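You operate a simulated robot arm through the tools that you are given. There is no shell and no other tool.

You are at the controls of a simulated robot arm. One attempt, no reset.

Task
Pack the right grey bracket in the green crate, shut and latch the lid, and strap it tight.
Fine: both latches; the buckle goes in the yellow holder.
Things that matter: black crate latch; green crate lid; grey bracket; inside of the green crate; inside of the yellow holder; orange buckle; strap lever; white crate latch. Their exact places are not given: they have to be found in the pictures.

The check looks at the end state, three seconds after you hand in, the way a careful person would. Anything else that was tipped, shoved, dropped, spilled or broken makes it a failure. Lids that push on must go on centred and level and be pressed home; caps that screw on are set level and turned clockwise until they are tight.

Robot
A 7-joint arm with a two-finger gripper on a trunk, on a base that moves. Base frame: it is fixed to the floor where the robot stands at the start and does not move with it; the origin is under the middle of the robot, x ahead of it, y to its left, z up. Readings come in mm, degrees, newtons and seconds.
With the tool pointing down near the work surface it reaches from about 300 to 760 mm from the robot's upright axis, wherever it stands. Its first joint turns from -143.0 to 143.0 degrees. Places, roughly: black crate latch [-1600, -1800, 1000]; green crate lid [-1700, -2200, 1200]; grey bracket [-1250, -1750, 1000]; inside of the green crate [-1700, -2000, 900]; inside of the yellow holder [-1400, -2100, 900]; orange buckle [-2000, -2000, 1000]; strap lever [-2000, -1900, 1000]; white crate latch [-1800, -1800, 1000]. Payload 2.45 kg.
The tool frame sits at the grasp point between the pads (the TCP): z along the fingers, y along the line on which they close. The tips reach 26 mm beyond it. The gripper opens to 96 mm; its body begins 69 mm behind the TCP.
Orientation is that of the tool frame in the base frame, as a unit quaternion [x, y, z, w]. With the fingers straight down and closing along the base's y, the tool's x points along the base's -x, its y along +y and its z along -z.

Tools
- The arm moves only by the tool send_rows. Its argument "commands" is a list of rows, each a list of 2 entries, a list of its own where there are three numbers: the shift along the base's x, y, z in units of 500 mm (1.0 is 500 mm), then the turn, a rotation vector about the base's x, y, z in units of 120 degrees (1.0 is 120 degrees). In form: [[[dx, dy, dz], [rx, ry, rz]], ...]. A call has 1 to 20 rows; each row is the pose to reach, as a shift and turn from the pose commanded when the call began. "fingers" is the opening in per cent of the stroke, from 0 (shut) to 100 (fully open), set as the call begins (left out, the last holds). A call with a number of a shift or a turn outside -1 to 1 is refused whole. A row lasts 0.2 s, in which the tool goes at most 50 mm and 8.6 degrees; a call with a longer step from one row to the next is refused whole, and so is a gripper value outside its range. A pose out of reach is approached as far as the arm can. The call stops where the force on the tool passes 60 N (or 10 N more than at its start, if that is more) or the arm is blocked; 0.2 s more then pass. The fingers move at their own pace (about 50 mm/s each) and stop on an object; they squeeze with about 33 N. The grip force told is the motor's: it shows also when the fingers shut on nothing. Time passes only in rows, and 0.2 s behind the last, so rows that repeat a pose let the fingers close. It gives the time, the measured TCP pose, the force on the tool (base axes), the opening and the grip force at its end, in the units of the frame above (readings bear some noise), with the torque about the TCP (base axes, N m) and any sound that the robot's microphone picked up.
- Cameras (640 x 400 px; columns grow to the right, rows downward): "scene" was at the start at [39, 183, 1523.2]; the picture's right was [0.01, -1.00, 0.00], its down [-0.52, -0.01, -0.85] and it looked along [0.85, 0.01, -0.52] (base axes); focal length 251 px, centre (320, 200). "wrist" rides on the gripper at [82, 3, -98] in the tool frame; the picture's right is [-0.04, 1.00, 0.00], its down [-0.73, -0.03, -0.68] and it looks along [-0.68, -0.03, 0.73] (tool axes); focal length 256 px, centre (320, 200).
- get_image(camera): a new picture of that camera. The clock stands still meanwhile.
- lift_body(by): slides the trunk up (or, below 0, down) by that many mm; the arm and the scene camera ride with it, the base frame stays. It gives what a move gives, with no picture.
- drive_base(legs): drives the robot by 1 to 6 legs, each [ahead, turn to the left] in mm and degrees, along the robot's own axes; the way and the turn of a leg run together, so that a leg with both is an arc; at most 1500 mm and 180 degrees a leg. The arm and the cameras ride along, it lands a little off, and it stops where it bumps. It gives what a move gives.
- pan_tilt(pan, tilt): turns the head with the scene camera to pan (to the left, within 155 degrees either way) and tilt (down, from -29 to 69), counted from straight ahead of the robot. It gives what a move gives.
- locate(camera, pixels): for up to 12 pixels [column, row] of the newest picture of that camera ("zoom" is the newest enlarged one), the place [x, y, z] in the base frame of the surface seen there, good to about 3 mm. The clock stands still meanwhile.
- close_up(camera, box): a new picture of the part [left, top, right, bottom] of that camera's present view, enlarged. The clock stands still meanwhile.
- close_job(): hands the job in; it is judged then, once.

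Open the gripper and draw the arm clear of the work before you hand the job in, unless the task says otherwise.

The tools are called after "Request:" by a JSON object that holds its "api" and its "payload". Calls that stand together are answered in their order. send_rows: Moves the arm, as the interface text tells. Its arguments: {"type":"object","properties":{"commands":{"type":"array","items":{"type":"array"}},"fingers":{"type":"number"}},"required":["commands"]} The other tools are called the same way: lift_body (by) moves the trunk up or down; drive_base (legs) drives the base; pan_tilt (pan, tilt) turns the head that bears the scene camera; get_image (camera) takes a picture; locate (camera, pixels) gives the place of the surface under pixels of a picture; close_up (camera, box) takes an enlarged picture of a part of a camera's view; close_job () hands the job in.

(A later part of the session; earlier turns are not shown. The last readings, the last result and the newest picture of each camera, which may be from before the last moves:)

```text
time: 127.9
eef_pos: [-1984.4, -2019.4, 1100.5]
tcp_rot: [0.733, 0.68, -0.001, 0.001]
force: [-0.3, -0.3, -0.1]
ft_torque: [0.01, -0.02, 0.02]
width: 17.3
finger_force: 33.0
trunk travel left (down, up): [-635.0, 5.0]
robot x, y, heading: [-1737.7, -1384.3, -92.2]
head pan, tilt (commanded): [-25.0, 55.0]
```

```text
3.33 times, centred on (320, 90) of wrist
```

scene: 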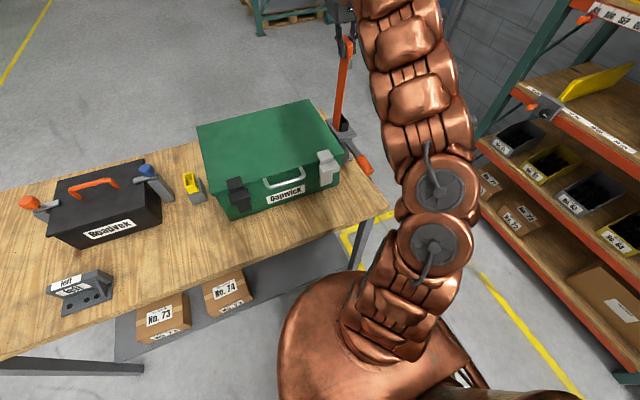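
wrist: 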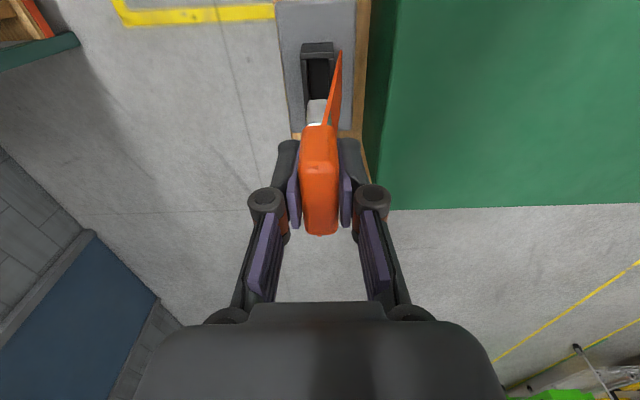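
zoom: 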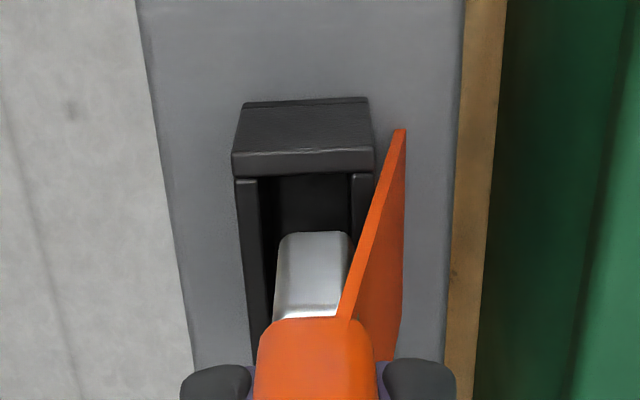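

The tongue (zoom centre ≈315) is about 2.4 mm to +x of the socket's centre (≈304); I shift -2.5 mm in x and lower into the socket.

Request:
{"api": "send_rows", "payload": {"commands": [[[-0.005, 0, 0], [0, 0, 0]], [[-0.005, 0, -0.01], [0, 0, 0]], [[-0.005, 0, -0.025], [0, 0, 0]], [[-0.005, 0, -0.04], [0, 0, 0]], [[-0.005, 0, -0.055], [0, 0, 0]]]}}

Request:
{"api": "close_up", "payload": {"camera": "wrist", "box": [272, 50, 368, 170]}}

```text
time: 129.1
eef_pos: [-1987.3, -2019.2, 1077.0]
tcp_rot: [0.732, 0.681, 0.001, -0.001]
force: [0.4, -0.1, -2.0]
ft_torque: [0.01, 0.01, 0.0]
width: 17.3
finger_force: 32.6
trunk travel left (down, up): [-635.0, 5.0]
robot x, y, heading: [-1743.7, -1381.9, -92.1]
head pan, tilt (commanded): [-25.0, 55.0]
```

```text
3.33 times, centred on (320, 110) of wrist
```

zoom: 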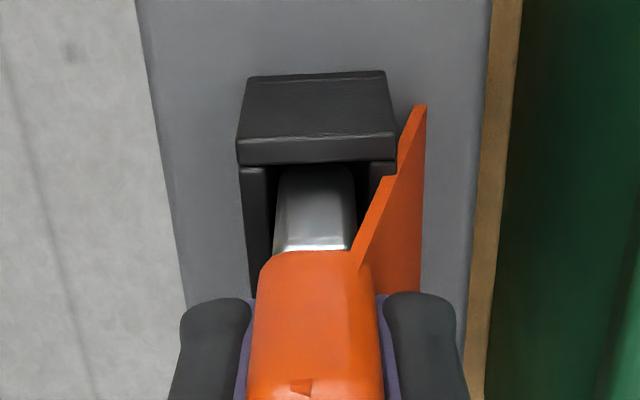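

The tongue (274–355) now lies inside the socket opening (268–367). I lower the remaining 19 mm.

Request:
{"api": "send_rows", "payload": {"commands": [[[0, 0, -0.012], [0, 0, 0]], [[0, 0, -0.024], [0, 0, 0]], [[0, 0, -0.034], [0, 0, 0]], [[0, 0, -0.034], [0, 0, 0]]]}}

Request:
{"api": "get_image", "payload": {"camera": "wrist"}}

```text
time: 130.1
eef_pos: [-1987.9, -2018.7, 1059.0]
tcp_rot: [0.733, 0.681, 0.001, 0.0]
force: [-0.2, 0.2, -1.2]
ft_torque: [-0.03, -0.02, -0.03]
width: 17.2
finger_force: 33.2
trunk travel left (down, up): [-635.0, 5.0]
robot x, y, heading: [-1737.5, -1383.4, -92.0]
head pan, tilt (commanded): [-25.0, 55.0]
```

```text
taken
```

wrist: 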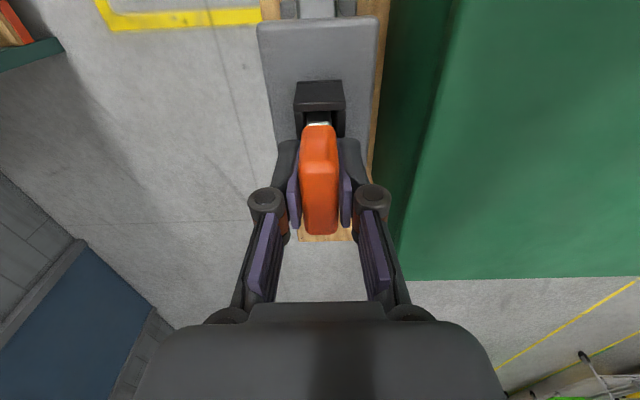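

The buckle is nearly home (1059 vs 1057 at pick-up). I press 2 mm more, open the fingers, and rise.

Request:
{"api": "send_rows", "payload": {"commands": [[[0, 0, -0.004], [0, 0, 0]], [[0, 0, -0.004], [0, 0, 0]]]}}

Request:
{"api": "send_rows", "payload": {"commands": [[[0, 0, 0], [0, 0, 0]], [[0, 0, 0], [0, 0, 0]], [[0, 0, 0], [0, 0, 0]]], "fingers": 47}}

Request:
{"api": "send_rows", "payload": {"commands": [[[0, 0, 0.03], [0, 0, 0]], [[0, 0, 0.08], [0, 0, 0]], [[0, 0, 0.14], [0, 0, 0]], [[0, 0, 0.18], [0, 0, 0]]]}}

Request:
{"api": "get_image", "payload": {"camera": "wrist"}}

```text
time: 130.7
eef_pos: [-1988.6, -2019.5, 1056.7]
tcp_rot: [0.732, 0.682, 0.0, 0.0]
force: [-0.8, 0.6, -0.4]
ft_torque: [0.04, -0.02, 0.0]
width: 17.2
finger_force: 32.6
trunk travel left (down, up): [-635.0, 5.0]
robot x, y, heading: [-1740.3, -1383.0, -92.0]
head pan, tilt (commanded): [-25.0, 55.0]
```

```text
time: 131.5
eef_pos: [-1989.3, -2019.3, 1056.6]
tcp_rot: [0.732, 0.681, 0.0, -0.001]
force: [-0.2, 0.3, 0.1]
ft_torque: [-0.03, -0.01, 0.01]
width: 45.1
finger_force: 0.0
trunk travel left (down, up): [-635.0, 5.0]
robot x, y, heading: [-1736.3, -1379.1, -92.0]
head pan, tilt (commanded): [-25.0, 55.0]
```

```text
time: 132.5
eef_pos: [-1987.2, -2017.5, 1148.8]
tcp_rot: [0.733, 0.68, 0.0, 0.0]
force: [-0.7, 0.8, -0.5]
ft_torque: [0.01, 0.01, -0.01]
width: 45.4
finger_force: 0.0
trunk travel left (down, up): [-635.0, 5.0]
robot x, y, heading: [-1739.3, -1380.4, -92.0]
head pan, tilt (commanded): [-25.0, 55.0]
```

```text
taken
```

wrist: 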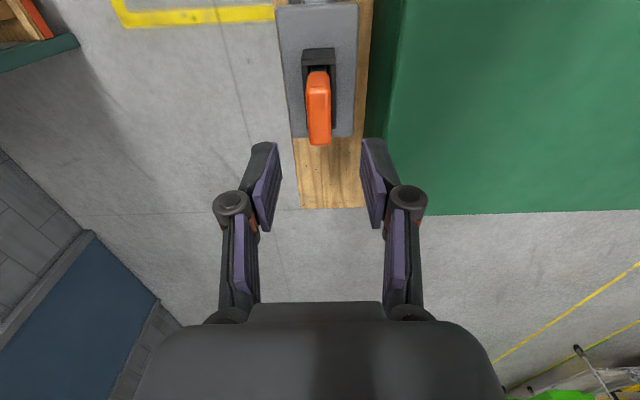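

The buckle is back and upright. I rehearse the carry without load: draw back toward the middle while turning the gripper +90° (yaw as used for the bracket), then reach out to the holder.

Request:
{"api": "send_rows", "payload": {"commands": [[[0.03, 0.02, 0.02], [0, 0, 0.068]], [[0.075, 0.042, 0.04], [0, 0, 0.136]], [[0.12, 0.064, 0.06], [0, 0, 0.204]], [[0.165, 0.086, 0.06], [0, 0, 0.272]], [[0.21, 0.108, 0.06], [0, 0, 0.34]], [[0.255, 0.13, 0.06], [0, 0, 0.408]], [[0.3, 0.152, 0.06], [0, 0, 0.476]], [[0.345, 0.174, 0.06], [0, 0, 0.544]], [[0.39, 0.196, 0.06], [0, 0, 0.612]], [[0.435, 0.218, 0.06], [0, 0, 0.68]], [[0.48, 0.234, 0.06], [0, 0, 0.748]]]}}

Request:
{"api": "send_rows", "payload": {"commands": [[[0.08, -0.04, -0.01], [0, 0, 0]], [[0.16, -0.08, -0.03], [0, 0, 0]], [[0.24, -0.13, -0.06], [0, 0, 0]], [[0.32, -0.18, -0.09], [0, 0, 0]], [[0.4, -0.23, -0.12], [0, 0, 0]], [[0.48, -0.27, -0.15], [0, 0, 0]], [[0.56, -0.3, -0.18], [0, 0, 0]]]}}

```text
time: 134.9
eef_pos: [-1749.0, -1901.8, 1175.5]
tcp_rot: [0.038, 0.999, 0.001, 0.0]
force: [-0.4, -1.1, 0.6]
ft_torque: [-0.01, 0.0, 0.0]
width: 45.0
finger_force: 0.0
trunk travel left (down, up): [-635.0, 5.0]
robot x, y, heading: [-1736.8, -1385.2, -92.0]
head pan, tilt (commanded): [-25.0, 55.0]
```

```text
time: 136.5
eef_pos: [-1469.1, -2041.2, 1116.1]
tcp_rot: [0.038, 0.999, -0.022, -0.004]
force: [9.6, 0.7, -4.6]
ft_torque: [-0.06, 0.8, -0.02]
width: 45.1
finger_force: 0.1
out of reach, approached as far as the arm can: row 7
trunk travel left (down, up): [-635.0, 5.0]
robot x, y, heading: [-1740.3, -1387.3, -91.9]
head pan, tilt (commanded): [-25.0, 55.0]
```

With this yaw the arm gets to (-1469,-2041,1116), just at the reach limit. I retract, then shift the base a little to +x and closer (target ≈(-1690,-1420)).

Request:
{"api": "send_rows", "payload": {"commands": [[[-0.08, 0.05, 0.02], [0, 0, 0]], [[-0.16, 0.1, 0.05], [0, 0, 0]], [[-0.24, 0.15, 0.08], [0, 0, 0]], [[-0.32, 0.2, 0.11], [0, 0, 0]], [[-0.4, 0.25, 0.13], [0, 0, 0]], [[-0.48, 0.3, 0.14], [0, 0, 0]]]}}

Request:
{"api": "drive_base", "payload": {"legs": [[-130, 0], [0, 16.8], [170, 0], [0, -16.8]]}}

Request:
{"api": "pan_tilt", "payload": {"pan": -10, "tilt": 45}}

Request:
{"api": "get_image", "payload": {"camera": "scene"}}

```text
time: 137.9
eef_pos: [-1712.8, -1890.1, 1159.2]
tcp_rot: [0.038, 0.999, 0.0, 0.0]
force: [0.4, -1.1, 0.0]
ft_torque: [0.0, 0.06, -0.01]
width: 45.2
finger_force: 0.1
trunk travel left (down, up): [-635.0, 5.0]
robot x, y, heading: [-1737.4, -1387.0, -92.1]
head pan, tilt (commanded): [-25.0, 55.0]
```

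```text
time: 142.2
eef_pos: [-1652.8, -1925.8, 1159.6]
tcp_rot: [0.03, 1.0, 0.0, 0.0]
force: [-0.3, 0.0, -0.5]
ft_torque: [0.04, 0.0, -0.03]
width: 45.2
finger_force: 0.0
trunk travel left (down, up): [-635.0, 5.0]
robot x, y, heading: [-1689.4, -1417.2, -91.0]
head pan, tilt (commanded): [-25.0, 55.0]
```

```text
time: 142.9
eef_pos: [-1653.7, -1926.0, 1159.3]
tcp_rot: [0.029, 1.0, 0.0, 0.001]
force: [0.1, -1.2, -0.7]
ft_torque: [0.02, -0.02, -0.02]
width: 45.0
finger_force: 0.1
trunk travel left (down, up): [-635.0, 5.0]
robot x, y, heading: [-1687.1, -1417.9, -90.8]
head pan, tilt (commanded): [-10.0, 45.0]
```

```text
taken
```

scene: 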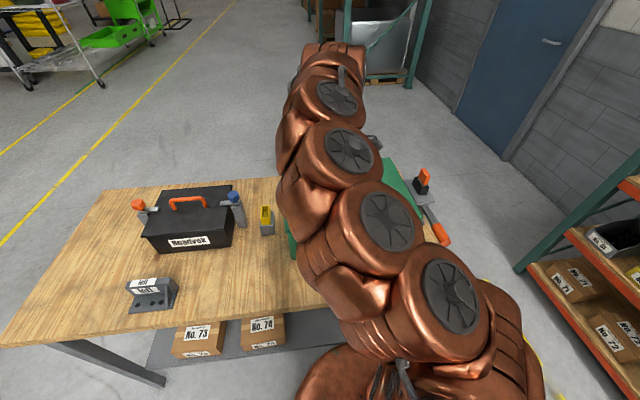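

I rehearse going above the holder at (-1450,-2056,1080) with this yaw to measure it with the wrist camera.

Request:
{"api": "send_rows", "payload": {"commands": [[[0.07, -0.045, -0.02], [0, 0, 0]], [[0.14, -0.09, -0.05], [0, 0, 0]], [[0.21, -0.135, -0.08], [0, 0, 0]], [[0.28, -0.18, -0.11], [0, 0, 0]], [[0.35, -0.225, -0.14], [0, 0, 0]], [[0.408, -0.26, -0.158], [0, 0, 0]]]}}

Request:
{"api": "get_image", "payload": {"camera": "wrist"}}

```text
time: 144.3
eef_pos: [-1451.0, -2058.7, 1079.5]
tcp_rot: [0.031, 1.0, -0.001, -0.001]
force: [0.9, -2.2, -5.4]
ft_torque: [0.16, -0.07, -0.01]
width: 45.2
finger_force: 0.0
trunk travel left (down, up): [-635.0, 5.0]
robot x, y, heading: [-1686.4, -1416.2, -91.2]
head pan, tilt (commanded): [-10.0, 45.0]
```

```text
taken
```

wrist: 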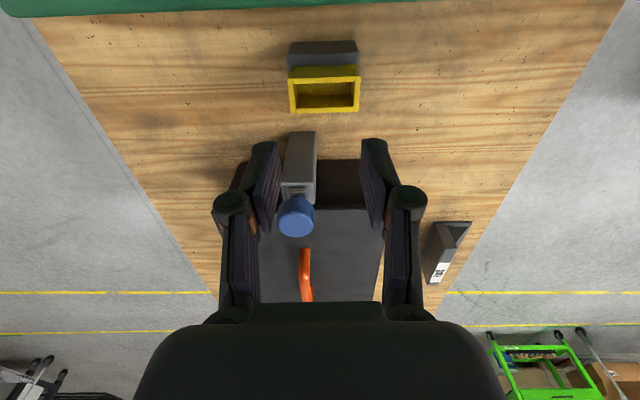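

Reached. The holder's opening is at about (324,93); I zoom and locate its rim precisely.

Request:
{"api": "close_up", "payload": {"camera": "wrist", "box": [272, 30, 368, 130]}}

Request:
{"api": "locate", "payload": {"camera": "zoom", "pixels": [[215, 165], [450, 155], [220, 295], [455, 285], [330, 160], [225, 230], [447, 220], [335, 285], [335, 250], [335, 200]]}}

```text
4.00 times, centred on (320, 80) of wrist
```

zoom: 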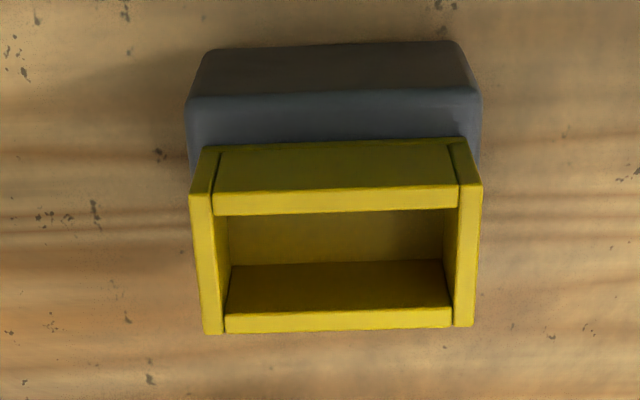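

```text
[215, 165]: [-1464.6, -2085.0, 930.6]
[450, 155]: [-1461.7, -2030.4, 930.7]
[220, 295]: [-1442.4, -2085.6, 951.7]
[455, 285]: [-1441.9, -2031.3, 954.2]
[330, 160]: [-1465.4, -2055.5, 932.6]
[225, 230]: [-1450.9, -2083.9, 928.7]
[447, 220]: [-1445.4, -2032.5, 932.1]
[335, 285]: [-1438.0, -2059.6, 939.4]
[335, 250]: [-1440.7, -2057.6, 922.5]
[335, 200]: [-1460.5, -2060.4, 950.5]
```

Holder centre ≈(-1448,-2056), rim z≈950, slot ≈20×49 mm, pose reachable. I return to the buckle, keeping this yaw, to grip it on its 44 mm faces.

Request:
{"api": "send_rows", "payload": {"commands": [[[-0.02, 0.01, 0.06], [0, 0, 0]], [[-0.08, 0.05, 0.12], [0, 0, 0]], [[-0.16, 0.1, 0.16], [0, 0, 0]], [[-0.24, 0.15, 0.18], [0, 0, 0]], [[-0.32, 0.2, 0.18], [0, 0, 0]], [[-0.4, 0.25, 0.18], [0, 0, 0]], [[-0.48, 0.29, 0.18], [0, 0, 0]], [[-0.56, 0.32, 0.18], [0, 0, 0]]], "fingers": 80}}

Request:
{"api": "send_rows", "payload": {"commands": [[[-0.08, -0.03, -0.01], [0, 0, 0]], [[-0.16, -0.07, -0.02], [0, 0, 0]], [[-0.24, -0.11, -0.03], [0, 0, 0]], [[-0.32, -0.15, -0.035], [0, 0, 0]], [[-0.4, -0.19, -0.04], [0, 0, 0]], [[-0.46, -0.22, -0.045], [0, 0, 0]], [[-0.512, -0.242, -0.05], [0, 0, 0]]]}}

Request:
{"api": "get_image", "payload": {"camera": "wrist"}}

```text
refused: row 3 steps farther than a row can; nothing moved
```

```text
time: 145.9
eef_pos: [-1689.5, -2135.2, 1071.9]
tcp_rot: [0.03, 1.0, 0.0, -0.001]
force: [-0.8, 0.1, -0.8]
ft_torque: [-0.01, -0.08, -0.02]
width: 45.1
finger_force: 0.0
out of reach, approached as far as the arm can: row 5, 6, 7
trunk travel left (down, up): [-635.0, 5.0]
robot x, y, heading: [-1691.0, -1415.2, -91.2]
head pan, tilt (commanded): [-10.0, 45.0]
```

```text
taken
```

wrist: 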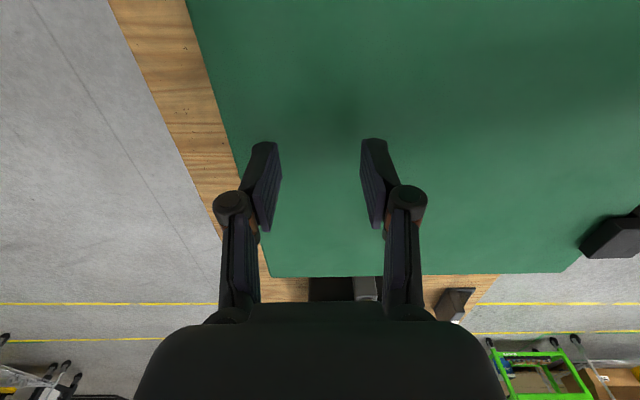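

The first call was refused, so the second ran from the holder instead; the arm passed over the lid at z≈1072 with no contact. From here I go up and over to the buckle.

Request:
{"api": "send_rows", "payload": {"commands": [[[0, 0.08, 0.05], [0, 0, 0]], [[-0.04, 0.145, 0.095], [0, 0, 0]], [[-0.125, 0.17, 0.12], [0, 0, 0]], [[-0.21, 0.19, 0.14], [0, 0, 0]], [[-0.3, 0.21, 0.155], [0, 0, 0]], [[-0.39, 0.222, 0.156], [0, 0, 0]], [[-0.48, 0.23, 0.156], [0, 0, 0]], [[-0.56, 0.232, 0.156], [0, 0, 0]], [[-0.597, 0.232, 0.156], [0, 0, 0]]], "fingers": 80}}

Request:
{"api": "get_image", "payload": {"camera": "wrist"}}

Request:
{"api": "get_image", "payload": {"camera": "scene"}}

```text
time: 147.9
eef_pos: [-1988.8, -2024.6, 1146.7]
tcp_rot: [0.03, 1.0, 0.001, 0.0]
force: [0.2, 0.1, -0.2]
ft_torque: [0.03, -0.01, 0.02]
width: 76.8
finger_force: 0.0
trunk travel left (down, up): [-635.0, 5.0]
robot x, y, heading: [-1687.6, -1417.8, -91.0]
head pan, tilt (commanded): [-10.0, 45.0]
```

```text
taken
```

wrist: 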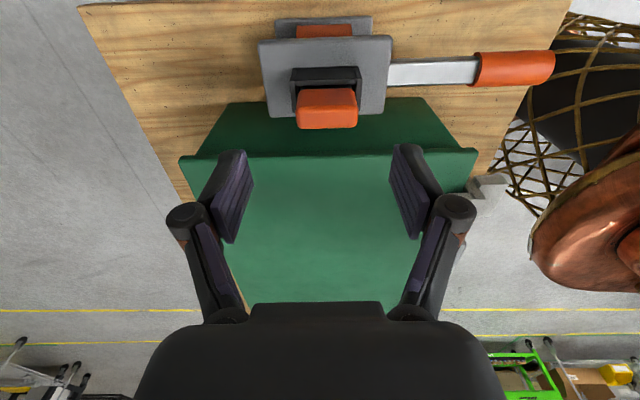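

```text
taken
```

scene: 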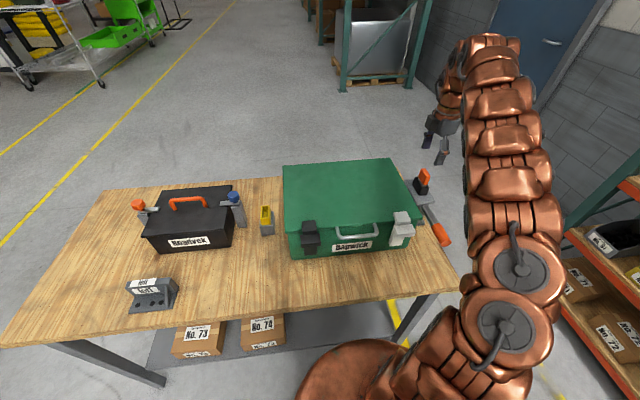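

The buckle is below at about (327,108). I zoom to centre on it.

Request:
{"api": "close_up", "payload": {"camera": "wrist", "box": [256, 50, 400, 150]}}

Request:
{"api": "locate", "payload": {"camera": "wrist", "pixels": [[300, 95], [353, 93], [302, 108], [356, 106], [303, 125], [357, 123], [328, 115], [293, 75], [360, 72], [400, 75], [520, 70], [480, 70]]}}

```text
4.00 times, centred on (328, 100) of wrist
```

zoom: 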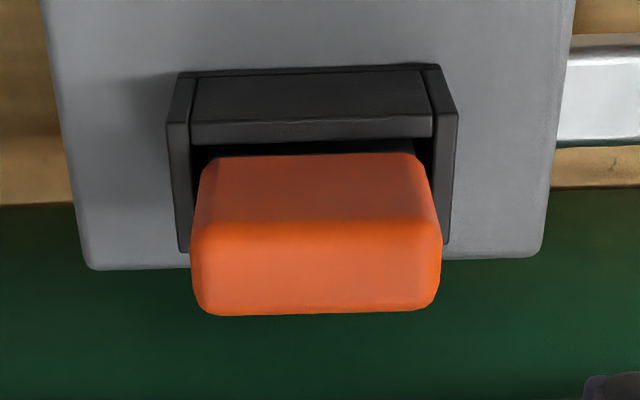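

```text
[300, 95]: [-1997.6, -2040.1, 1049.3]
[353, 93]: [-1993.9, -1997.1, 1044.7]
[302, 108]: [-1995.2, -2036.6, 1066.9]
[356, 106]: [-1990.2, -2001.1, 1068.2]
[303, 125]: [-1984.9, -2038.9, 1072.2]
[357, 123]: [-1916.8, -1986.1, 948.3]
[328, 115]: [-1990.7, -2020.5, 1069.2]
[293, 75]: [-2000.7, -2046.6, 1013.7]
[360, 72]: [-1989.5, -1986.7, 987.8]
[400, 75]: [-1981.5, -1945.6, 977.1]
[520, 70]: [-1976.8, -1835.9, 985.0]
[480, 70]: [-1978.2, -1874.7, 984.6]
```

Its centre is 4.7 mm to +y of my axis. I correct and go down to z=1058 around its wide faces.

Request:
{"api": "send_rows", "payload": {"commands": [[[-0.002, 0.0094, -0.05], [0, 0, 0]], [[-0.002, 0.0094, -0.11], [0, 0, 0]], [[-0.002, 0.0094, -0.155], [0, 0, 0]], [[-0.002, 0.0094, -0.178], [0, 0, 0]], [[-0.002, 0.0094, -0.178], [0, 0, 0]]]}}

Request:
{"api": "get_image", "payload": {"camera": "wrist"}}

```text
time: 149.1
eef_pos: [-1991.6, -2022.0, 1058.2]
tcp_rot: [0.03, 1.0, 0.0, 0.0]
force: [0.6, -0.6, 0.3]
ft_torque: [0.0, -0.03, -0.03]
width: 76.8
finger_force: 0.0
trunk travel left (down, up): [-635.0, 5.0]
robot x, y, heading: [-1688.1, -1418.7, -91.3]
head pan, tilt (commanded): [-10.0, 45.0]
```

```text
taken
```

wrist: 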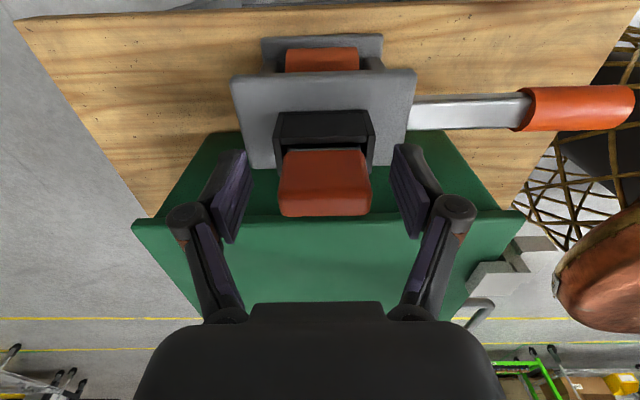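

The buckle (columns 278–372) is 2.6 mm off the finger centre; I shift +2.6 mm in y and close.

Request:
{"api": "send_rows", "payload": {"commands": [[[0, 0.005, 0], [0, 0, 0]], [[0, 0.005, 0], [0, 0, 0]]]}}

Request:
{"api": "send_rows", "payload": {"commands": [[[0, 0, 0], [0, 0, 0]], [[0, 0, 0], [0, 0, 0]], [[0, 0, 0], [0, 0, 0]], [[0, 0, 0], [0, 0, 0]]], "fingers": 0}}

Request:
{"api": "get_image", "payload": {"camera": "wrist"}}

```text
time: 149.7
eef_pos: [-1991.3, -2019.8, 1057.6]
tcp_rot: [0.029, 1.0, 0.0, 0.001]
force: [0.2, -0.2, 0.7]
ft_torque: [0.03, -0.01, 0.01]
width: 76.8
finger_force: 0.0
trunk travel left (down, up): [-635.0, 5.0]
robot x, y, heading: [-1689.3, -1419.0, -91.2]
head pan, tilt (commanded): [-10.0, 45.0]
```

```text
time: 150.7
eef_pos: [-1990.4, -2018.2, 1058.4]
tcp_rot: [0.03, 1.0, 0.0, 0.0]
force: [0.7, -0.2, 2.2]
ft_torque: [0.0, 0.01, -0.03]
width: 44.9
finger_force: 32.9
trunk travel left (down, up): [-635.0, 5.0]
robot x, y, heading: [-1688.7, -1415.5, -91.3]
head pan, tilt (commanded): [-10.0, 45.0]
```

```text
taken
```

wrist: 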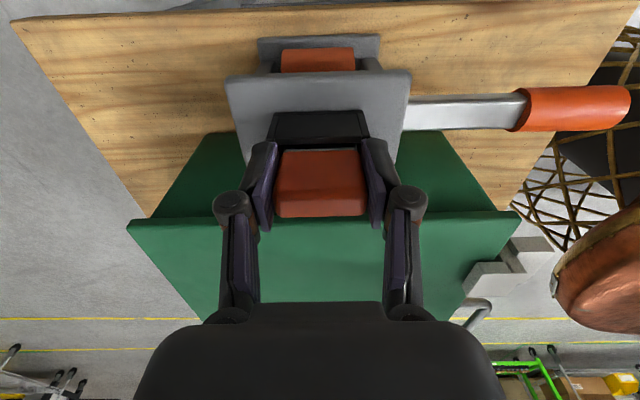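

Gripped at 44.9 mm. I lift straight out slowly.

Request:
{"api": "send_rows", "payload": {"commands": [[[0, 0, 0.012], [0, 0, 0]], [[0, 0, 0.03], [0, 0, 0]], [[0, 0, 0.06], [0, 0, 0]], [[0, 0, 0.1], [0, 0, 0]], [[0, 0, 0.14], [0, 0, 0]], [[0, 0, 0.16], [0, 0, 0]]]}}

Request:
{"api": "get_image", "payload": {"camera": "wrist"}}

```text
time: 152.1
eef_pos: [-1991.9, -2018.7, 1138.7]
tcp_rot: [0.03, 1.0, 0.0, 0.0]
force: [-0.5, 0.4, -1.1]
ft_torque: [-0.01, 0.03, -0.02]
width: 45.1
finger_force: 32.8
trunk travel left (down, up): [-635.0, 5.0]
robot x, y, heading: [-1686.3, -1417.0, -91.4]
head pan, tilt (commanded): [-10.0, 45.0]
```

```text
taken
```

wrist: 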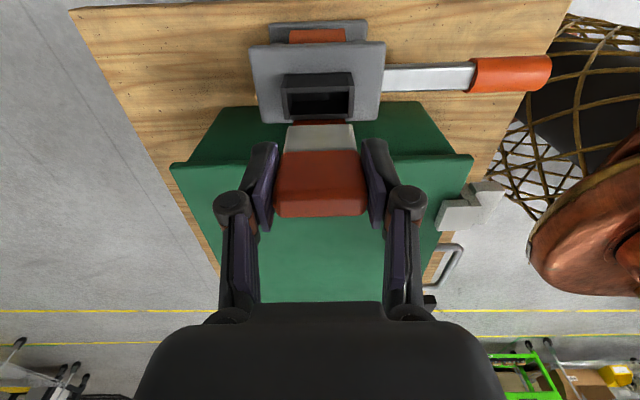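

The buckle is out, tongue visible. I carry it over the lid along the rehearsed path.

Request:
{"api": "send_rows", "payload": {"commands": [[[0.08, 0.02, 0.016], [0, 0, 0]], [[0.16, 0.045, 0.03], [0, 0, 0]], [[0.24, 0.07, 0.035], [0, 0, 0]], [[0.32, 0.09, 0.035], [0, 0, 0]], [[0.41, 0.11, 0.035], [0, 0, 0]], [[0.5, 0.125, 0.035], [0, 0, 0]], [[0.59, 0.135, 0.03], [0, 0, 0]], [[0.68, 0.13, 0.02], [0, 0, 0]], [[0.77, 0.11, 0.0], [0, 0, 0]], [[0.85, 0.07, -0.02], [0, 0, 0]], [[0.93, 0.02, -0.04], [0, 0, 0]]]}}

Request:
{"api": "get_image", "payload": {"camera": "wrist"}}

Request:
{"api": "get_image", "payload": {"camera": "scene"}}

```text
time: 154.5
eef_pos: [-1524.9, -2010.5, 1114.1]
tcp_rot: [0.029, 1.0, -0.001, -0.003]
force: [1.6, -0.4, -4.0]
ft_torque: [0.09, 0.07, -0.01]
width: 45.2
finger_force: 32.9
trunk travel left (down, up): [-635.0, 5.0]
robot x, y, heading: [-1688.8, -1414.5, -91.1]
head pan, tilt (commanded): [-10.0, 45.0]
```

```text
taken
```

wrist: 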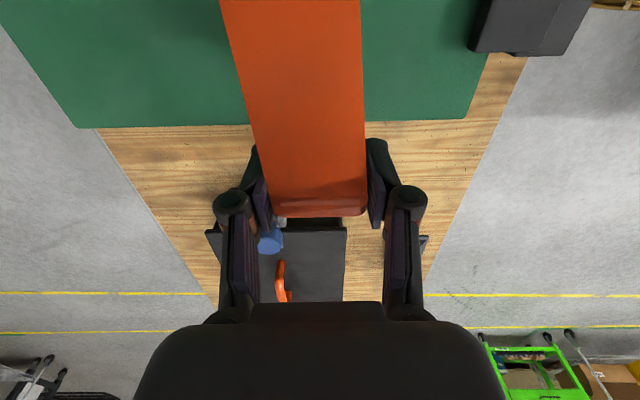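

```text
taken
```

scene: 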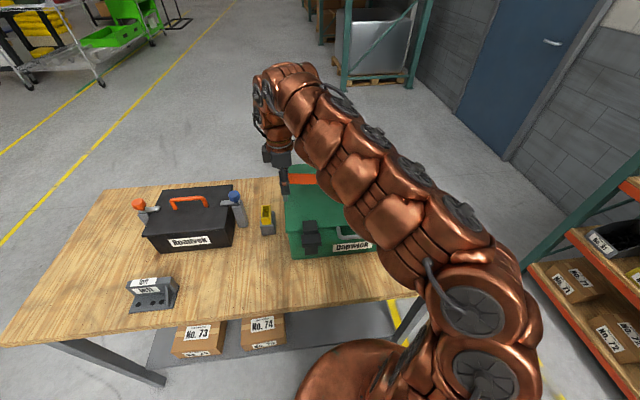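

The strap follows over the lid. The wrist view is now covered by the strap, so I use the scene camera for alignment; first I check the blue-knob post's position for clearance.

Request:
{"api": "close_up", "payload": {"camera": "scene", "box": [216, 160, 312, 260]}}

Request:
{"api": "locate", "payload": {"camera": "scene", "pixels": [[233, 195], [238, 204], [241, 222], [231, 204], [262, 208], [270, 208], [263, 224], [272, 224]]}}

```text
4.00 times, centred on (264, 210) of scene
```

zoom: 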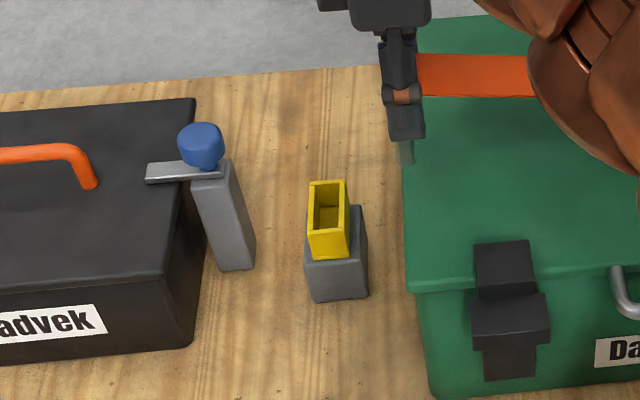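

```text
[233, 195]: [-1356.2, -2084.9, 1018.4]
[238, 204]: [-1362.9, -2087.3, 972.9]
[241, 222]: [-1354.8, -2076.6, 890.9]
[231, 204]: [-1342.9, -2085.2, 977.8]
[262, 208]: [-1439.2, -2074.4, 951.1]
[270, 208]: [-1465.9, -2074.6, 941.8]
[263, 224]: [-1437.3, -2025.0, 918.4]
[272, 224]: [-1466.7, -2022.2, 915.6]
```

The post is at x≈-1365, clear. I move the buckle above the holder, tongue about 10 mm over the rim (TCP z≈1030).

Request:
{"api": "send_rows", "payload": {"commands": [[[0.04, -0.02, -0.03], [0, 0, 0]], [[0.08, -0.045, -0.07], [0, 0, 0]], [[0.12, -0.07, -0.12], [0, 0, 0]], [[0.1532, -0.091, -0.168], [0, 0, 0]], [[0.1532, -0.091, -0.168], [0, 0, 0]]]}}

Request:
{"api": "close_up", "payload": {"camera": "scene", "box": [232, 160, 296, 240]}}

Request:
{"api": "get_image", "payload": {"camera": "wrist"}}

```text
time: 155.7
eef_pos: [-1449.3, -2055.4, 1031.0]
tcp_rot: [0.031, 1.0, 0.0, 0.0]
force: [-0.1, 0.3, -0.9]
ft_torque: [-0.01, -0.02, 0.01]
width: 45.0
finger_force: 32.7
trunk travel left (down, up): [-635.0, 5.0]
robot x, y, heading: [-1686.5, -1412.9, -91.2]
head pan, tilt (commanded): [-10.0, 45.0]
```

```text
5.00 times, centred on (264, 200) of scene
```

zoom: 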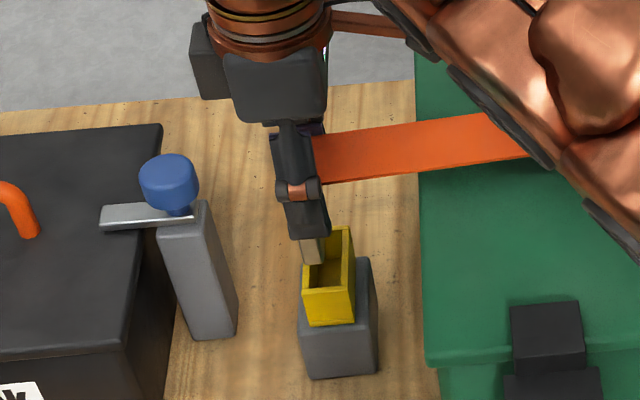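

```text
taken
```

wrist: 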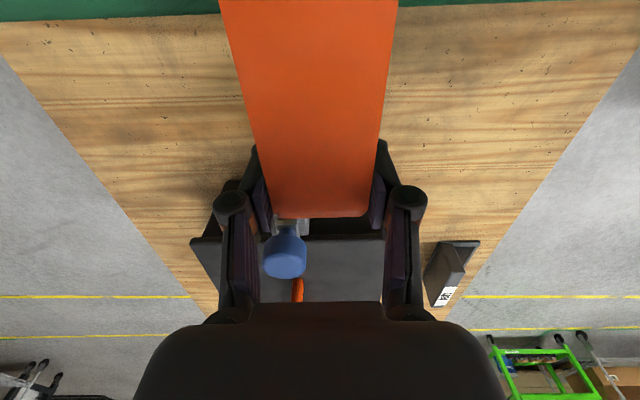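

I measure with locate in this zoom: the tongue (312,250), finger (305,215) and the holder rim corners.

Request:
{"api": "locate", "payload": {"camera": "zoom", "pixels": [[312, 245], [306, 258], [320, 260], [306, 292], [352, 288], [349, 232], [328, 300], [338, 232], [353, 260], [303, 210]]}}

Request:
{"api": "close_up", "payload": {"camera": "scene", "box": [248, 190, 280, 230]}}

```text
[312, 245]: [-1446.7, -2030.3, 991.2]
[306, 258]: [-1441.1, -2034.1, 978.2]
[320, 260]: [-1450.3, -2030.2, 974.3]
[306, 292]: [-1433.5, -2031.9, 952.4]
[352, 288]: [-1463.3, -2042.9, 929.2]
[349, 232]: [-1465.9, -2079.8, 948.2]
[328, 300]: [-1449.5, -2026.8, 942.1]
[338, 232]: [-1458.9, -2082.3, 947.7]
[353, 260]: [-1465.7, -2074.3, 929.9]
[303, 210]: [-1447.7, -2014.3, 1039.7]
```

```text
10.00 times, centred on (264, 210) of scene
```

zoom: 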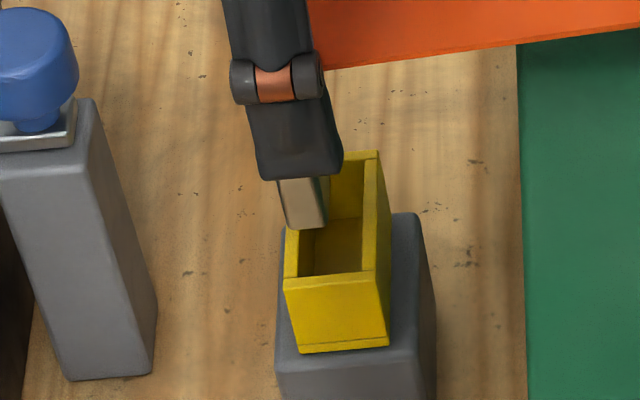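

By 3-D readings tongue (x≈-1447) and slot (x≈-1449) agree within the noise. I lower 12 mm so the tongue is just above the rim, where the picture shows the sideways offset directly.

Request:
{"api": "send_rows", "payload": {"commands": [[[0, 0, -0.012], [0, 0, 0]], [[0, 0, -0.024], [0, 0, 0]], [[0, 0, -0.024], [0, 0, 0]]]}}

Request:
{"api": "close_up", "payload": {"camera": "scene", "box": [248, 190, 280, 230]}}

```text
time: 156.5
eef_pos: [-1448.6, -2051.9, 1021.8]
tcp_rot: [0.03, 1.0, 0.0, 0.0]
force: [0.2, -0.1, -0.9]
ft_torque: [0.03, -0.01, -0.02]
width: 45.1
finger_force: 32.7
trunk travel left (down, up): [-635.0, 5.0]
robot x, y, heading: [-1687.8, -1416.2, -91.2]
head pan, tilt (commanded): [-10.0, 45.0]
```

```text
10.00 times, centred on (264, 210) of scene
```

zoom: 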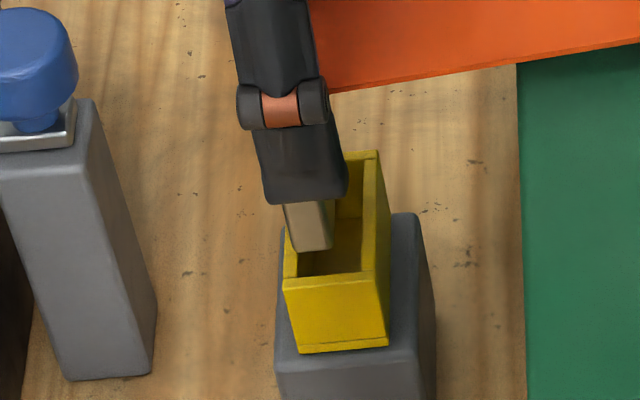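

In this view the tongue's left-bottom corner (293,250) seems to overlap the left wall. I locate the corners in the 10x zoom to quantify it.

Request:
{"api": "locate", "payload": {"camera": "zoom", "pixels": [[297, 240], [320, 240], [330, 235], [308, 225], [292, 283], [330, 281], [370, 276], [372, 200], [375, 165], [350, 165], [290, 245], [330, 270]]}}

```text
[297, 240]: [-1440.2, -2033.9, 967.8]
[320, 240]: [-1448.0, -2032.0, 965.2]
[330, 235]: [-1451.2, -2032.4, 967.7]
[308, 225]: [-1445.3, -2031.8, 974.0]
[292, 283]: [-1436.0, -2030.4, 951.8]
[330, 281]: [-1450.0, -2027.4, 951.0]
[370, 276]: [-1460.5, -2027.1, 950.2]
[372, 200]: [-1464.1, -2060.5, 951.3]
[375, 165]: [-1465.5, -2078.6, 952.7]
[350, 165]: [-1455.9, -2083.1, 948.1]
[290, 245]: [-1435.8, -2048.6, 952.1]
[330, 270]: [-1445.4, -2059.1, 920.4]
```

The tongue spans x≈-1439…-1451 (centre ≈-1446.5), front face y≈-2032; the slot's centre is ≈(-1450.5,-2055.5). I shift -4 mm in x and -2 mm in y and look again.

Request:
{"api": "send_rows", "payload": {"commands": [[[-0.008, -0.004, 0], [0, 0, 0]], [[-0.008, -0.004, 0], [0, 0, 0]]]}}

Request:
{"api": "close_up", "payload": {"camera": "scene", "box": [248, 190, 280, 230]}}

Request:
{"api": "locate", "payload": {"camera": "zoom", "pixels": [[305, 240], [315, 240], [325, 240], [335, 238], [320, 225], [312, 230], [292, 283], [330, 281], [370, 276], [372, 200], [290, 250], [374, 230]]}}

```text
time: 157.1
eef_pos: [-1453.1, -2055.7, 1022.2]
tcp_rot: [0.029, 1.0, 0.0, 0.0]
force: [0.2, -0.8, -0.7]
ft_torque: [0.01, 0.02, 0.02]
width: 45.1
finger_force: 33.1
trunk travel left (down, up): [-635.0, 5.0]
robot x, y, heading: [-1689.4, -1418.8, -90.9]
head pan, tilt (commanded): [-10.0, 45.0]
```

```text
10.00 times, centred on (264, 210) of scene
```

zoom: 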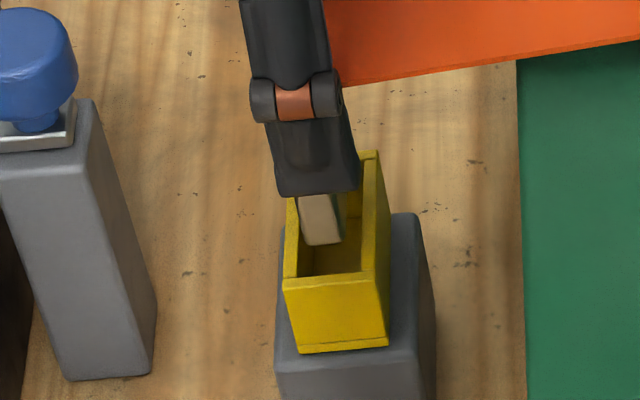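

```text
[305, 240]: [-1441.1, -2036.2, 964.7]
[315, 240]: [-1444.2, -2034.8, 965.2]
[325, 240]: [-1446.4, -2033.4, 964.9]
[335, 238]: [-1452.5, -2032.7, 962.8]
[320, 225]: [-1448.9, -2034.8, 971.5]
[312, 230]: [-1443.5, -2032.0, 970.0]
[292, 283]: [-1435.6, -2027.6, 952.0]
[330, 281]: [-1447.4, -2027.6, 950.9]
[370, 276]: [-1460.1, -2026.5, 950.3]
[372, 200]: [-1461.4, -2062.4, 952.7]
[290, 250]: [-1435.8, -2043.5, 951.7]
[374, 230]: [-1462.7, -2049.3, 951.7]
```

Remaining sideways error is about 2 mm (tongue centre ≈-1446.5 vs slot ≈-1448 at the front). I shift -2 mm in x and lower 16 mm into the slot, watching the force.

Request:
{"api": "send_rows", "payload": {"commands": [[[-0.004, 0, 0], [0, 0, 0]], [[-0.004, 0, -0.01], [0, 0, 0]], [[-0.004, 0, -0.02], [0, 0, 0]], [[-0.004, 0, -0.032], [0, 0, 0]]]}}

Request:
{"api": "close_up", "payload": {"camera": "scene", "box": [248, 190, 280, 230]}}

```text
time: 158.1
eef_pos: [-1454.8, -2055.9, 1007.2]
tcp_rot: [0.029, 1.0, 0.0, 0.0]
force: [-0.3, 0.0, -0.8]
ft_torque: [-0.04, 0.06, 0.03]
width: 45.2
finger_force: 32.9
trunk travel left (down, up): [-635.0, 5.0]
robot x, y, heading: [-1684.4, -1416.1, -90.9]
head pan, tilt (commanded): [-10.0, 45.0]
```

```text
10.00 times, centred on (264, 210) of scene
```

zoom: 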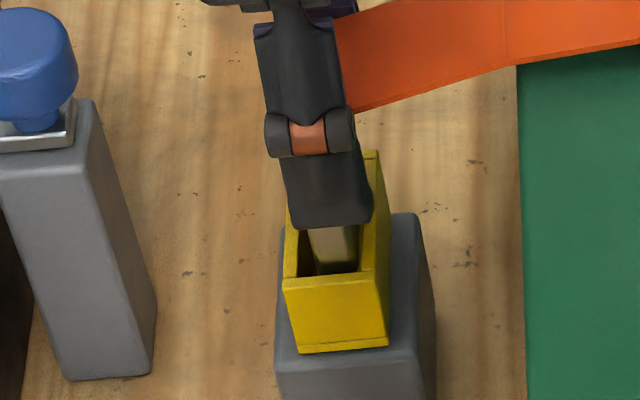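

The tongue is inside the slot (columns 310–358 within 300–362), no force. I lower on in small steps until it seats.

Request:
{"api": "send_rows", "payload": {"commands": [[[0, 0, -0.01], [0, 0, 0]], [[0, 0, -0.02], [0, 0, 0]], [[0, 0, -0.03], [0, 0, 0]], [[0, 0, -0.036], [0, 0, 0]]]}}

Request:
{"api": "close_up", "payload": {"camera": "scene", "box": [232, 180, 296, 240]}}

```text
time: 159.1
eef_pos: [-1455.0, -2056.4, 988.9]
tcp_rot: [0.029, 1.0, 0.0, -0.001]
force: [0.9, 0.2, -0.9]
ft_torque: [0.02, 0.01, -0.03]
width: 45.3
finger_force: 33.7
trunk travel left (down, up): [-635.0, 5.0]
robot x, y, heading: [-1685.5, -1416.7, -91.2]
head pan, tilt (commanded): [-10.0, 45.0]
```

```text
6.67 times, centred on (264, 210) of scene
```

zoom: 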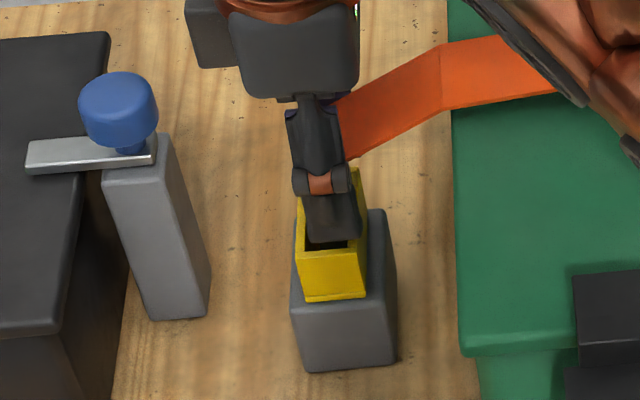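

z≈989 with no force yet. I lower to about 981 in small steps.

Request:
{"api": "send_rows", "payload": {"commands": [[[0, 0, -0.005], [0, 0, 0]], [[0, 0, -0.01], [0, 0, 0]], [[0, 0, -0.014], [0, 0, 0]], [[0, 0, -0.014], [0, 0, 0]]]}}

Request:
{"api": "close_up", "payload": {"camera": "scene", "box": [248, 190, 280, 230]}}

```text
time: 160.1
eef_pos: [-1455.7, -2054.9, 982.8]
tcp_rot: [0.03, 1.0, -0.001, 0.001]
force: [0.9, -0.4, 17.4]
ft_torque: [0.0, -0.09, -0.04]
width: 45.5
finger_force: 33.2
trunk travel left (down, up): [-635.0, 5.0]
robot x, y, heading: [-1690.5, -1417.6, -90.9]
head pan, tilt (commanded): [-10.0, 45.0]
```

```text
10.00 times, centred on (264, 210) of scene
```

zoom: 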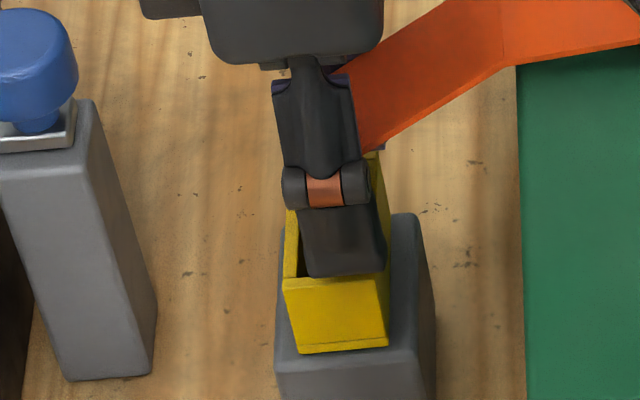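

Contact of 17 N at z≈983, about the expected seat depth. I press 3 mm further to make sure it is fully home.

Request:
{"api": "send_rows", "payload": {"commands": [[[0, 0, -0.003], [0, 0, 0]], [[0, 0, -0.005], [0, 0, 0]], [[0, 0, -0.006], [0, 0, 0]]]}}

```text
time: 160.9
eef_pos: [-1456.6, -2056.0, 978.9]
tcp_rot: [0.03, 1.0, 0.0, 0.0]
force: [-1.2, -6.1, 28.5]
ft_torque: [-0.26, -0.06, -0.05]
width: 45.6
finger_force: 33.4
trunk travel left (down, up): [-635.0, 5.0]
robot x, y, heading: [-1689.4, -1419.6, -91.1]
head pan, tilt (commanded): [-10.0, 45.0]
```

Force 28 N at z≈979 — it is home (fingertips now near the rim). I relieve the load and open the fingers.

Request:
{"api": "send_rows", "payload": {"commands": [[[0, 0, 0.006], [0, 0, 0]], [[0, 0, 0.006], [0, 0, 0]]]}}

Request:
{"api": "send_rows", "payload": {"commands": [[[0, 0, 0], [0, 0, 0]], [[0, 0, 0], [0, 0, 0]], [[0, 0, 0], [0, 0, 0]], [[0, 0, 0], [0, 0, 0]]], "fingers": 75}}

Request:
{"api": "close_up", "payload": {"camera": "scene", "box": [232, 170, 296, 240]}}

```text
time: 161.5
eef_pos: [-1455.6, -2054.1, 978.4]
tcp_rot: [0.029, 1.0, 0.002, -0.001]
force: [1.9, 0.0, -1.9]
ft_torque: [0.03, -0.05, -0.01]
width: 45.5
finger_force: 32.8
trunk travel left (down, up): [-635.0, 5.0]
robot x, y, heading: [-1688.6, -1420.2, -91.2]
head pan, tilt (commanded): [-10.0, 45.0]
```

```text
time: 162.5
eef_pos: [-1455.7, -2054.7, 980.9]
tcp_rot: [0.029, 1.0, 0.0, 0.0]
force: [0.2, 0.0, -0.1]
ft_torque: [-0.01, 0.01, 0.01]
width: 72.1
finger_force: 0.0
trunk travel left (down, up): [-635.0, 5.0]
robot x, y, heading: [-1687.5, -1416.3, -91.1]
head pan, tilt (commanded): [-10.0, 45.0]
```

```text
5.71 times, centred on (264, 205) of scene
```

zoom: 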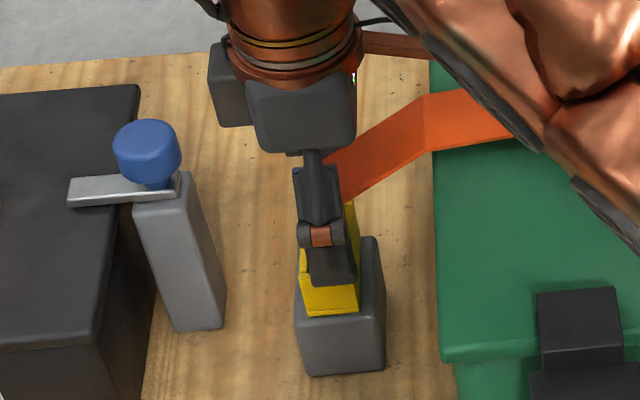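

The fingers are off the buckle. I rise straight up to z≈1130 and look.

Request:
{"api": "send_rows", "payload": {"commands": [[[0, 0, 0.03], [0, 0, 0]], [[0, 0, 0.08], [0, 0, 0]], [[0, 0, 0.15], [0, 0, 0]], [[0, 0, 0.22], [0, 0, 0]], [[0, 0, 0.28], [0, 0, 0]]]}}

Request:
{"api": "get_image", "payload": {"camera": "wrist"}}

Request:
{"api": "close_up", "payload": {"camera": "scene", "box": [232, 170, 296, 240]}}

```text
time: 163.7
eef_pos: [-1455.7, -2055.7, 1120.6]
tcp_rot: [0.029, 1.0, 0.0, -0.001]
force: [0.4, -0.2, 0.1]
ft_torque: [-0.01, 0.01, -0.04]
width: 72.3
finger_force: 0.1
trunk travel left (down, up): [-635.0, 5.0]
robot x, y, heading: [-1689.8, -1418.8, -91.0]
head pan, tilt (commanded): [-10.0, 45.0]
```

```text
taken
```

wrist: 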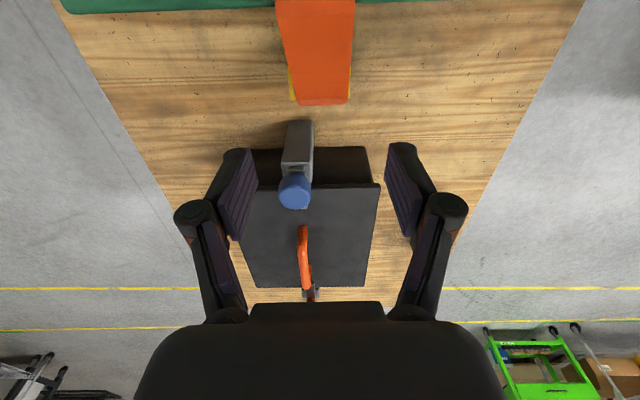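

```text
5.71 times, centred on (264, 205) of scene
```

zoom: 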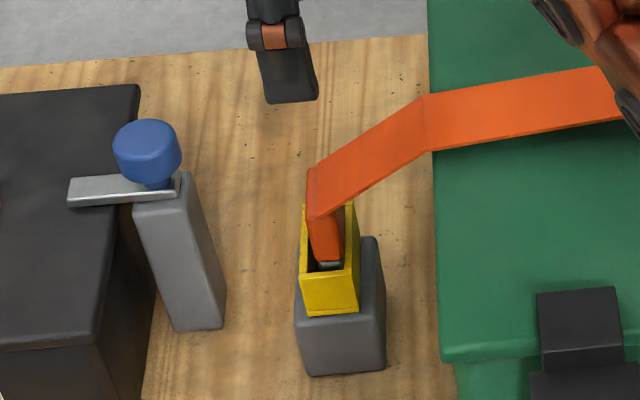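

The buckle stands in the yellow holder with the strap running over the lid. I check its height (expected top ≈995) and upright stance.

Request:
{"api": "locate", "payload": {"camera": "zoom", "pixels": [[312, 175], [316, 205], [325, 230], [325, 255], [318, 250], [335, 250], [308, 235], [345, 215], [304, 265], [352, 262], [425, 125], [370, 150]]}}

Request:
{"api": "close_up", "payload": {"camera": "scene", "box": [248, 190, 280, 230]}}

```text
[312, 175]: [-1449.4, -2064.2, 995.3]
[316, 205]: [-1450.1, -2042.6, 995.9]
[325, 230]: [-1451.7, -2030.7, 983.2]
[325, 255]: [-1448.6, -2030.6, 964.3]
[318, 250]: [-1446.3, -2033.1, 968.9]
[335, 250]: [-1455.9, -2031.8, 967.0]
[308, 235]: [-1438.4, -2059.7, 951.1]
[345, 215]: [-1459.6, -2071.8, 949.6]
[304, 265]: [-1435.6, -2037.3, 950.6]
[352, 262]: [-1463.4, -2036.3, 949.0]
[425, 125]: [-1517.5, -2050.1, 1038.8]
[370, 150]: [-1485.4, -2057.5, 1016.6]
```

```text
10.00 times, centred on (264, 210) of scene
```

zoom: 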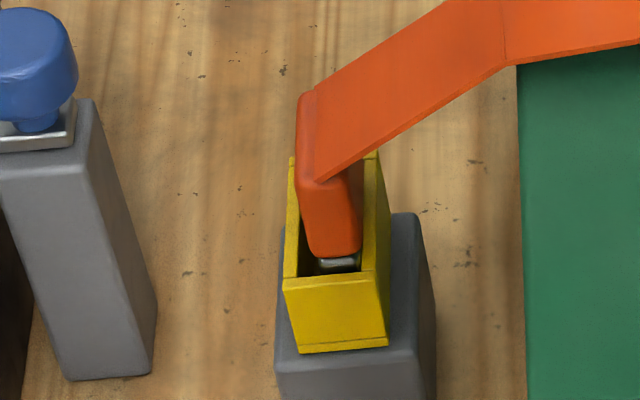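

The buckle's top is at z≈995.5, exactly as expected. The strap still lies loosely (z≈1039 above the lid), so now the lever: I look closely at it with the scene camera.

Request:
{"api": "pan_tilt", "payload": {"pan": -38, "tilt": 42}}

Request:
{"api": "get_image", "payload": {"camera": "scene"}}

```text
time: 164.7
eef_pos: [-1454.3, -2056.3, 1119.9]
tcp_rot: [0.03, 1.0, 0.0, 0.0]
force: [0.3, -0.6, 0.0]
ft_torque: [0.0, 0.03, 0.01]
width: 72.3
finger_force: 0.0
trunk travel left (down, up): [-635.0, 5.0]
robot x, y, heading: [-1689.3, -1418.6, -91.1]
head pan, tilt (commanded): [-38.0, 42.0]
```

```text
taken
```

scene: 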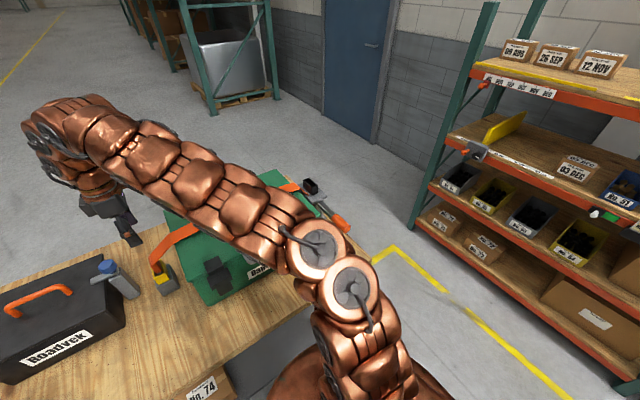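

The lever is at (335,213), partly hidden by the arm. I bring the arm back to the middle first.

Request:
{"api": "send_rows", "payload": {"commands": [[[-0.04, 0.05, 0.04], [0, 0, 0]], [[-0.1, 0.1, 0.08], [0, 0, 0]], [[-0.16, 0.15, 0.12], [0, 0, 0]], [[-0.22, 0.2, 0.15], [0, 0, 0]], [[-0.28, 0.25, 0.17], [0, 0, 0]], [[-0.34, 0.31, 0.18], [0, 0, 0]], [[-0.4, 0.37, 0.18], [0, 0, 0]], [[-0.46, 0.42, 0.18], [0, 0, 0]]], "fingers": 30}}

Request:
{"api": "close_up", "payload": {"camera": "scene", "box": [290, 165, 370, 245]}}

```text
time: 166.5
eef_pos: [-1686.8, -1846.2, 1209.3]
tcp_rot: [0.029, 1.0, 0.0, 0.0]
force: [-0.1, 1.0, -0.2]
ft_torque: [0.02, -0.01, 0.01]
width: 28.8
finger_force: 0.0
trunk travel left (down, up): [-635.0, 5.0]
robot x, y, heading: [-1689.0, -1417.0, -90.7]
head pan, tilt (commanded): [-38.0, 42.0]
```

```text
5.00 times, centred on (330, 205) of scene
```

zoom: 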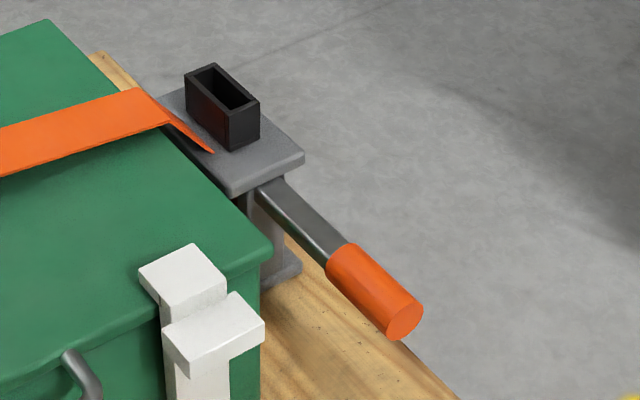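

The lever is a flat bar (wide in x, thin in z), so it hinges up or down about an axis along x. I want to see the pivot from the outer side, so I move the wrist camera out to x≈-2130.

Request:
{"api": "send_rows", "payload": {"commands": [[[-0.08, -0.01, -0.01], [0, 0, 0]], [[-0.16, -0.02, -0.03], [0, 0, 0]], [[-0.24, -0.03, -0.05], [0, 0, 0]], [[-0.32, -0.04, -0.08], [0, 0, 0]], [[-0.4, -0.05, -0.11], [0, 0, 0]], [[-0.48, -0.06, -0.14], [0, 0, 0]], [[-0.56, -0.07, -0.18], [0, 0, 0]], [[-0.64, -0.09, -0.22], [0, 0, 0]], [[-0.72, -0.11, -0.26], [0, 0, 0]], [[-0.74, -0.12, -0.32], [0, 0, 0]]]}}

Request:
{"api": "get_image", "payload": {"camera": "wrist"}}

```text
time: 168.7
eef_pos: [-2055.0, -1905.3, 1052.0]
tcp_rot: [0.029, 1.0, 0.001, 0.0]
force: [-0.4, 0.6, -0.1]
ft_torque: [-0.02, -0.01, 0.02]
width: 28.5
finger_force: 0.2
trunk travel left (down, up): [-635.0, 5.0]
robot x, y, heading: [-1688.1, -1415.6, -91.4]
head pan, tilt (commanded): [-38.0, 42.0]
```

```text
taken
```

wrist: 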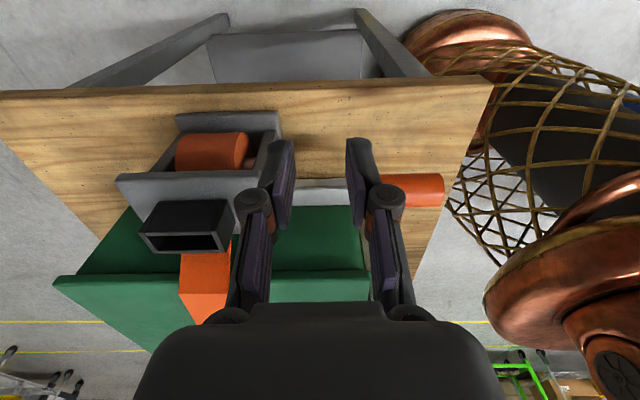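

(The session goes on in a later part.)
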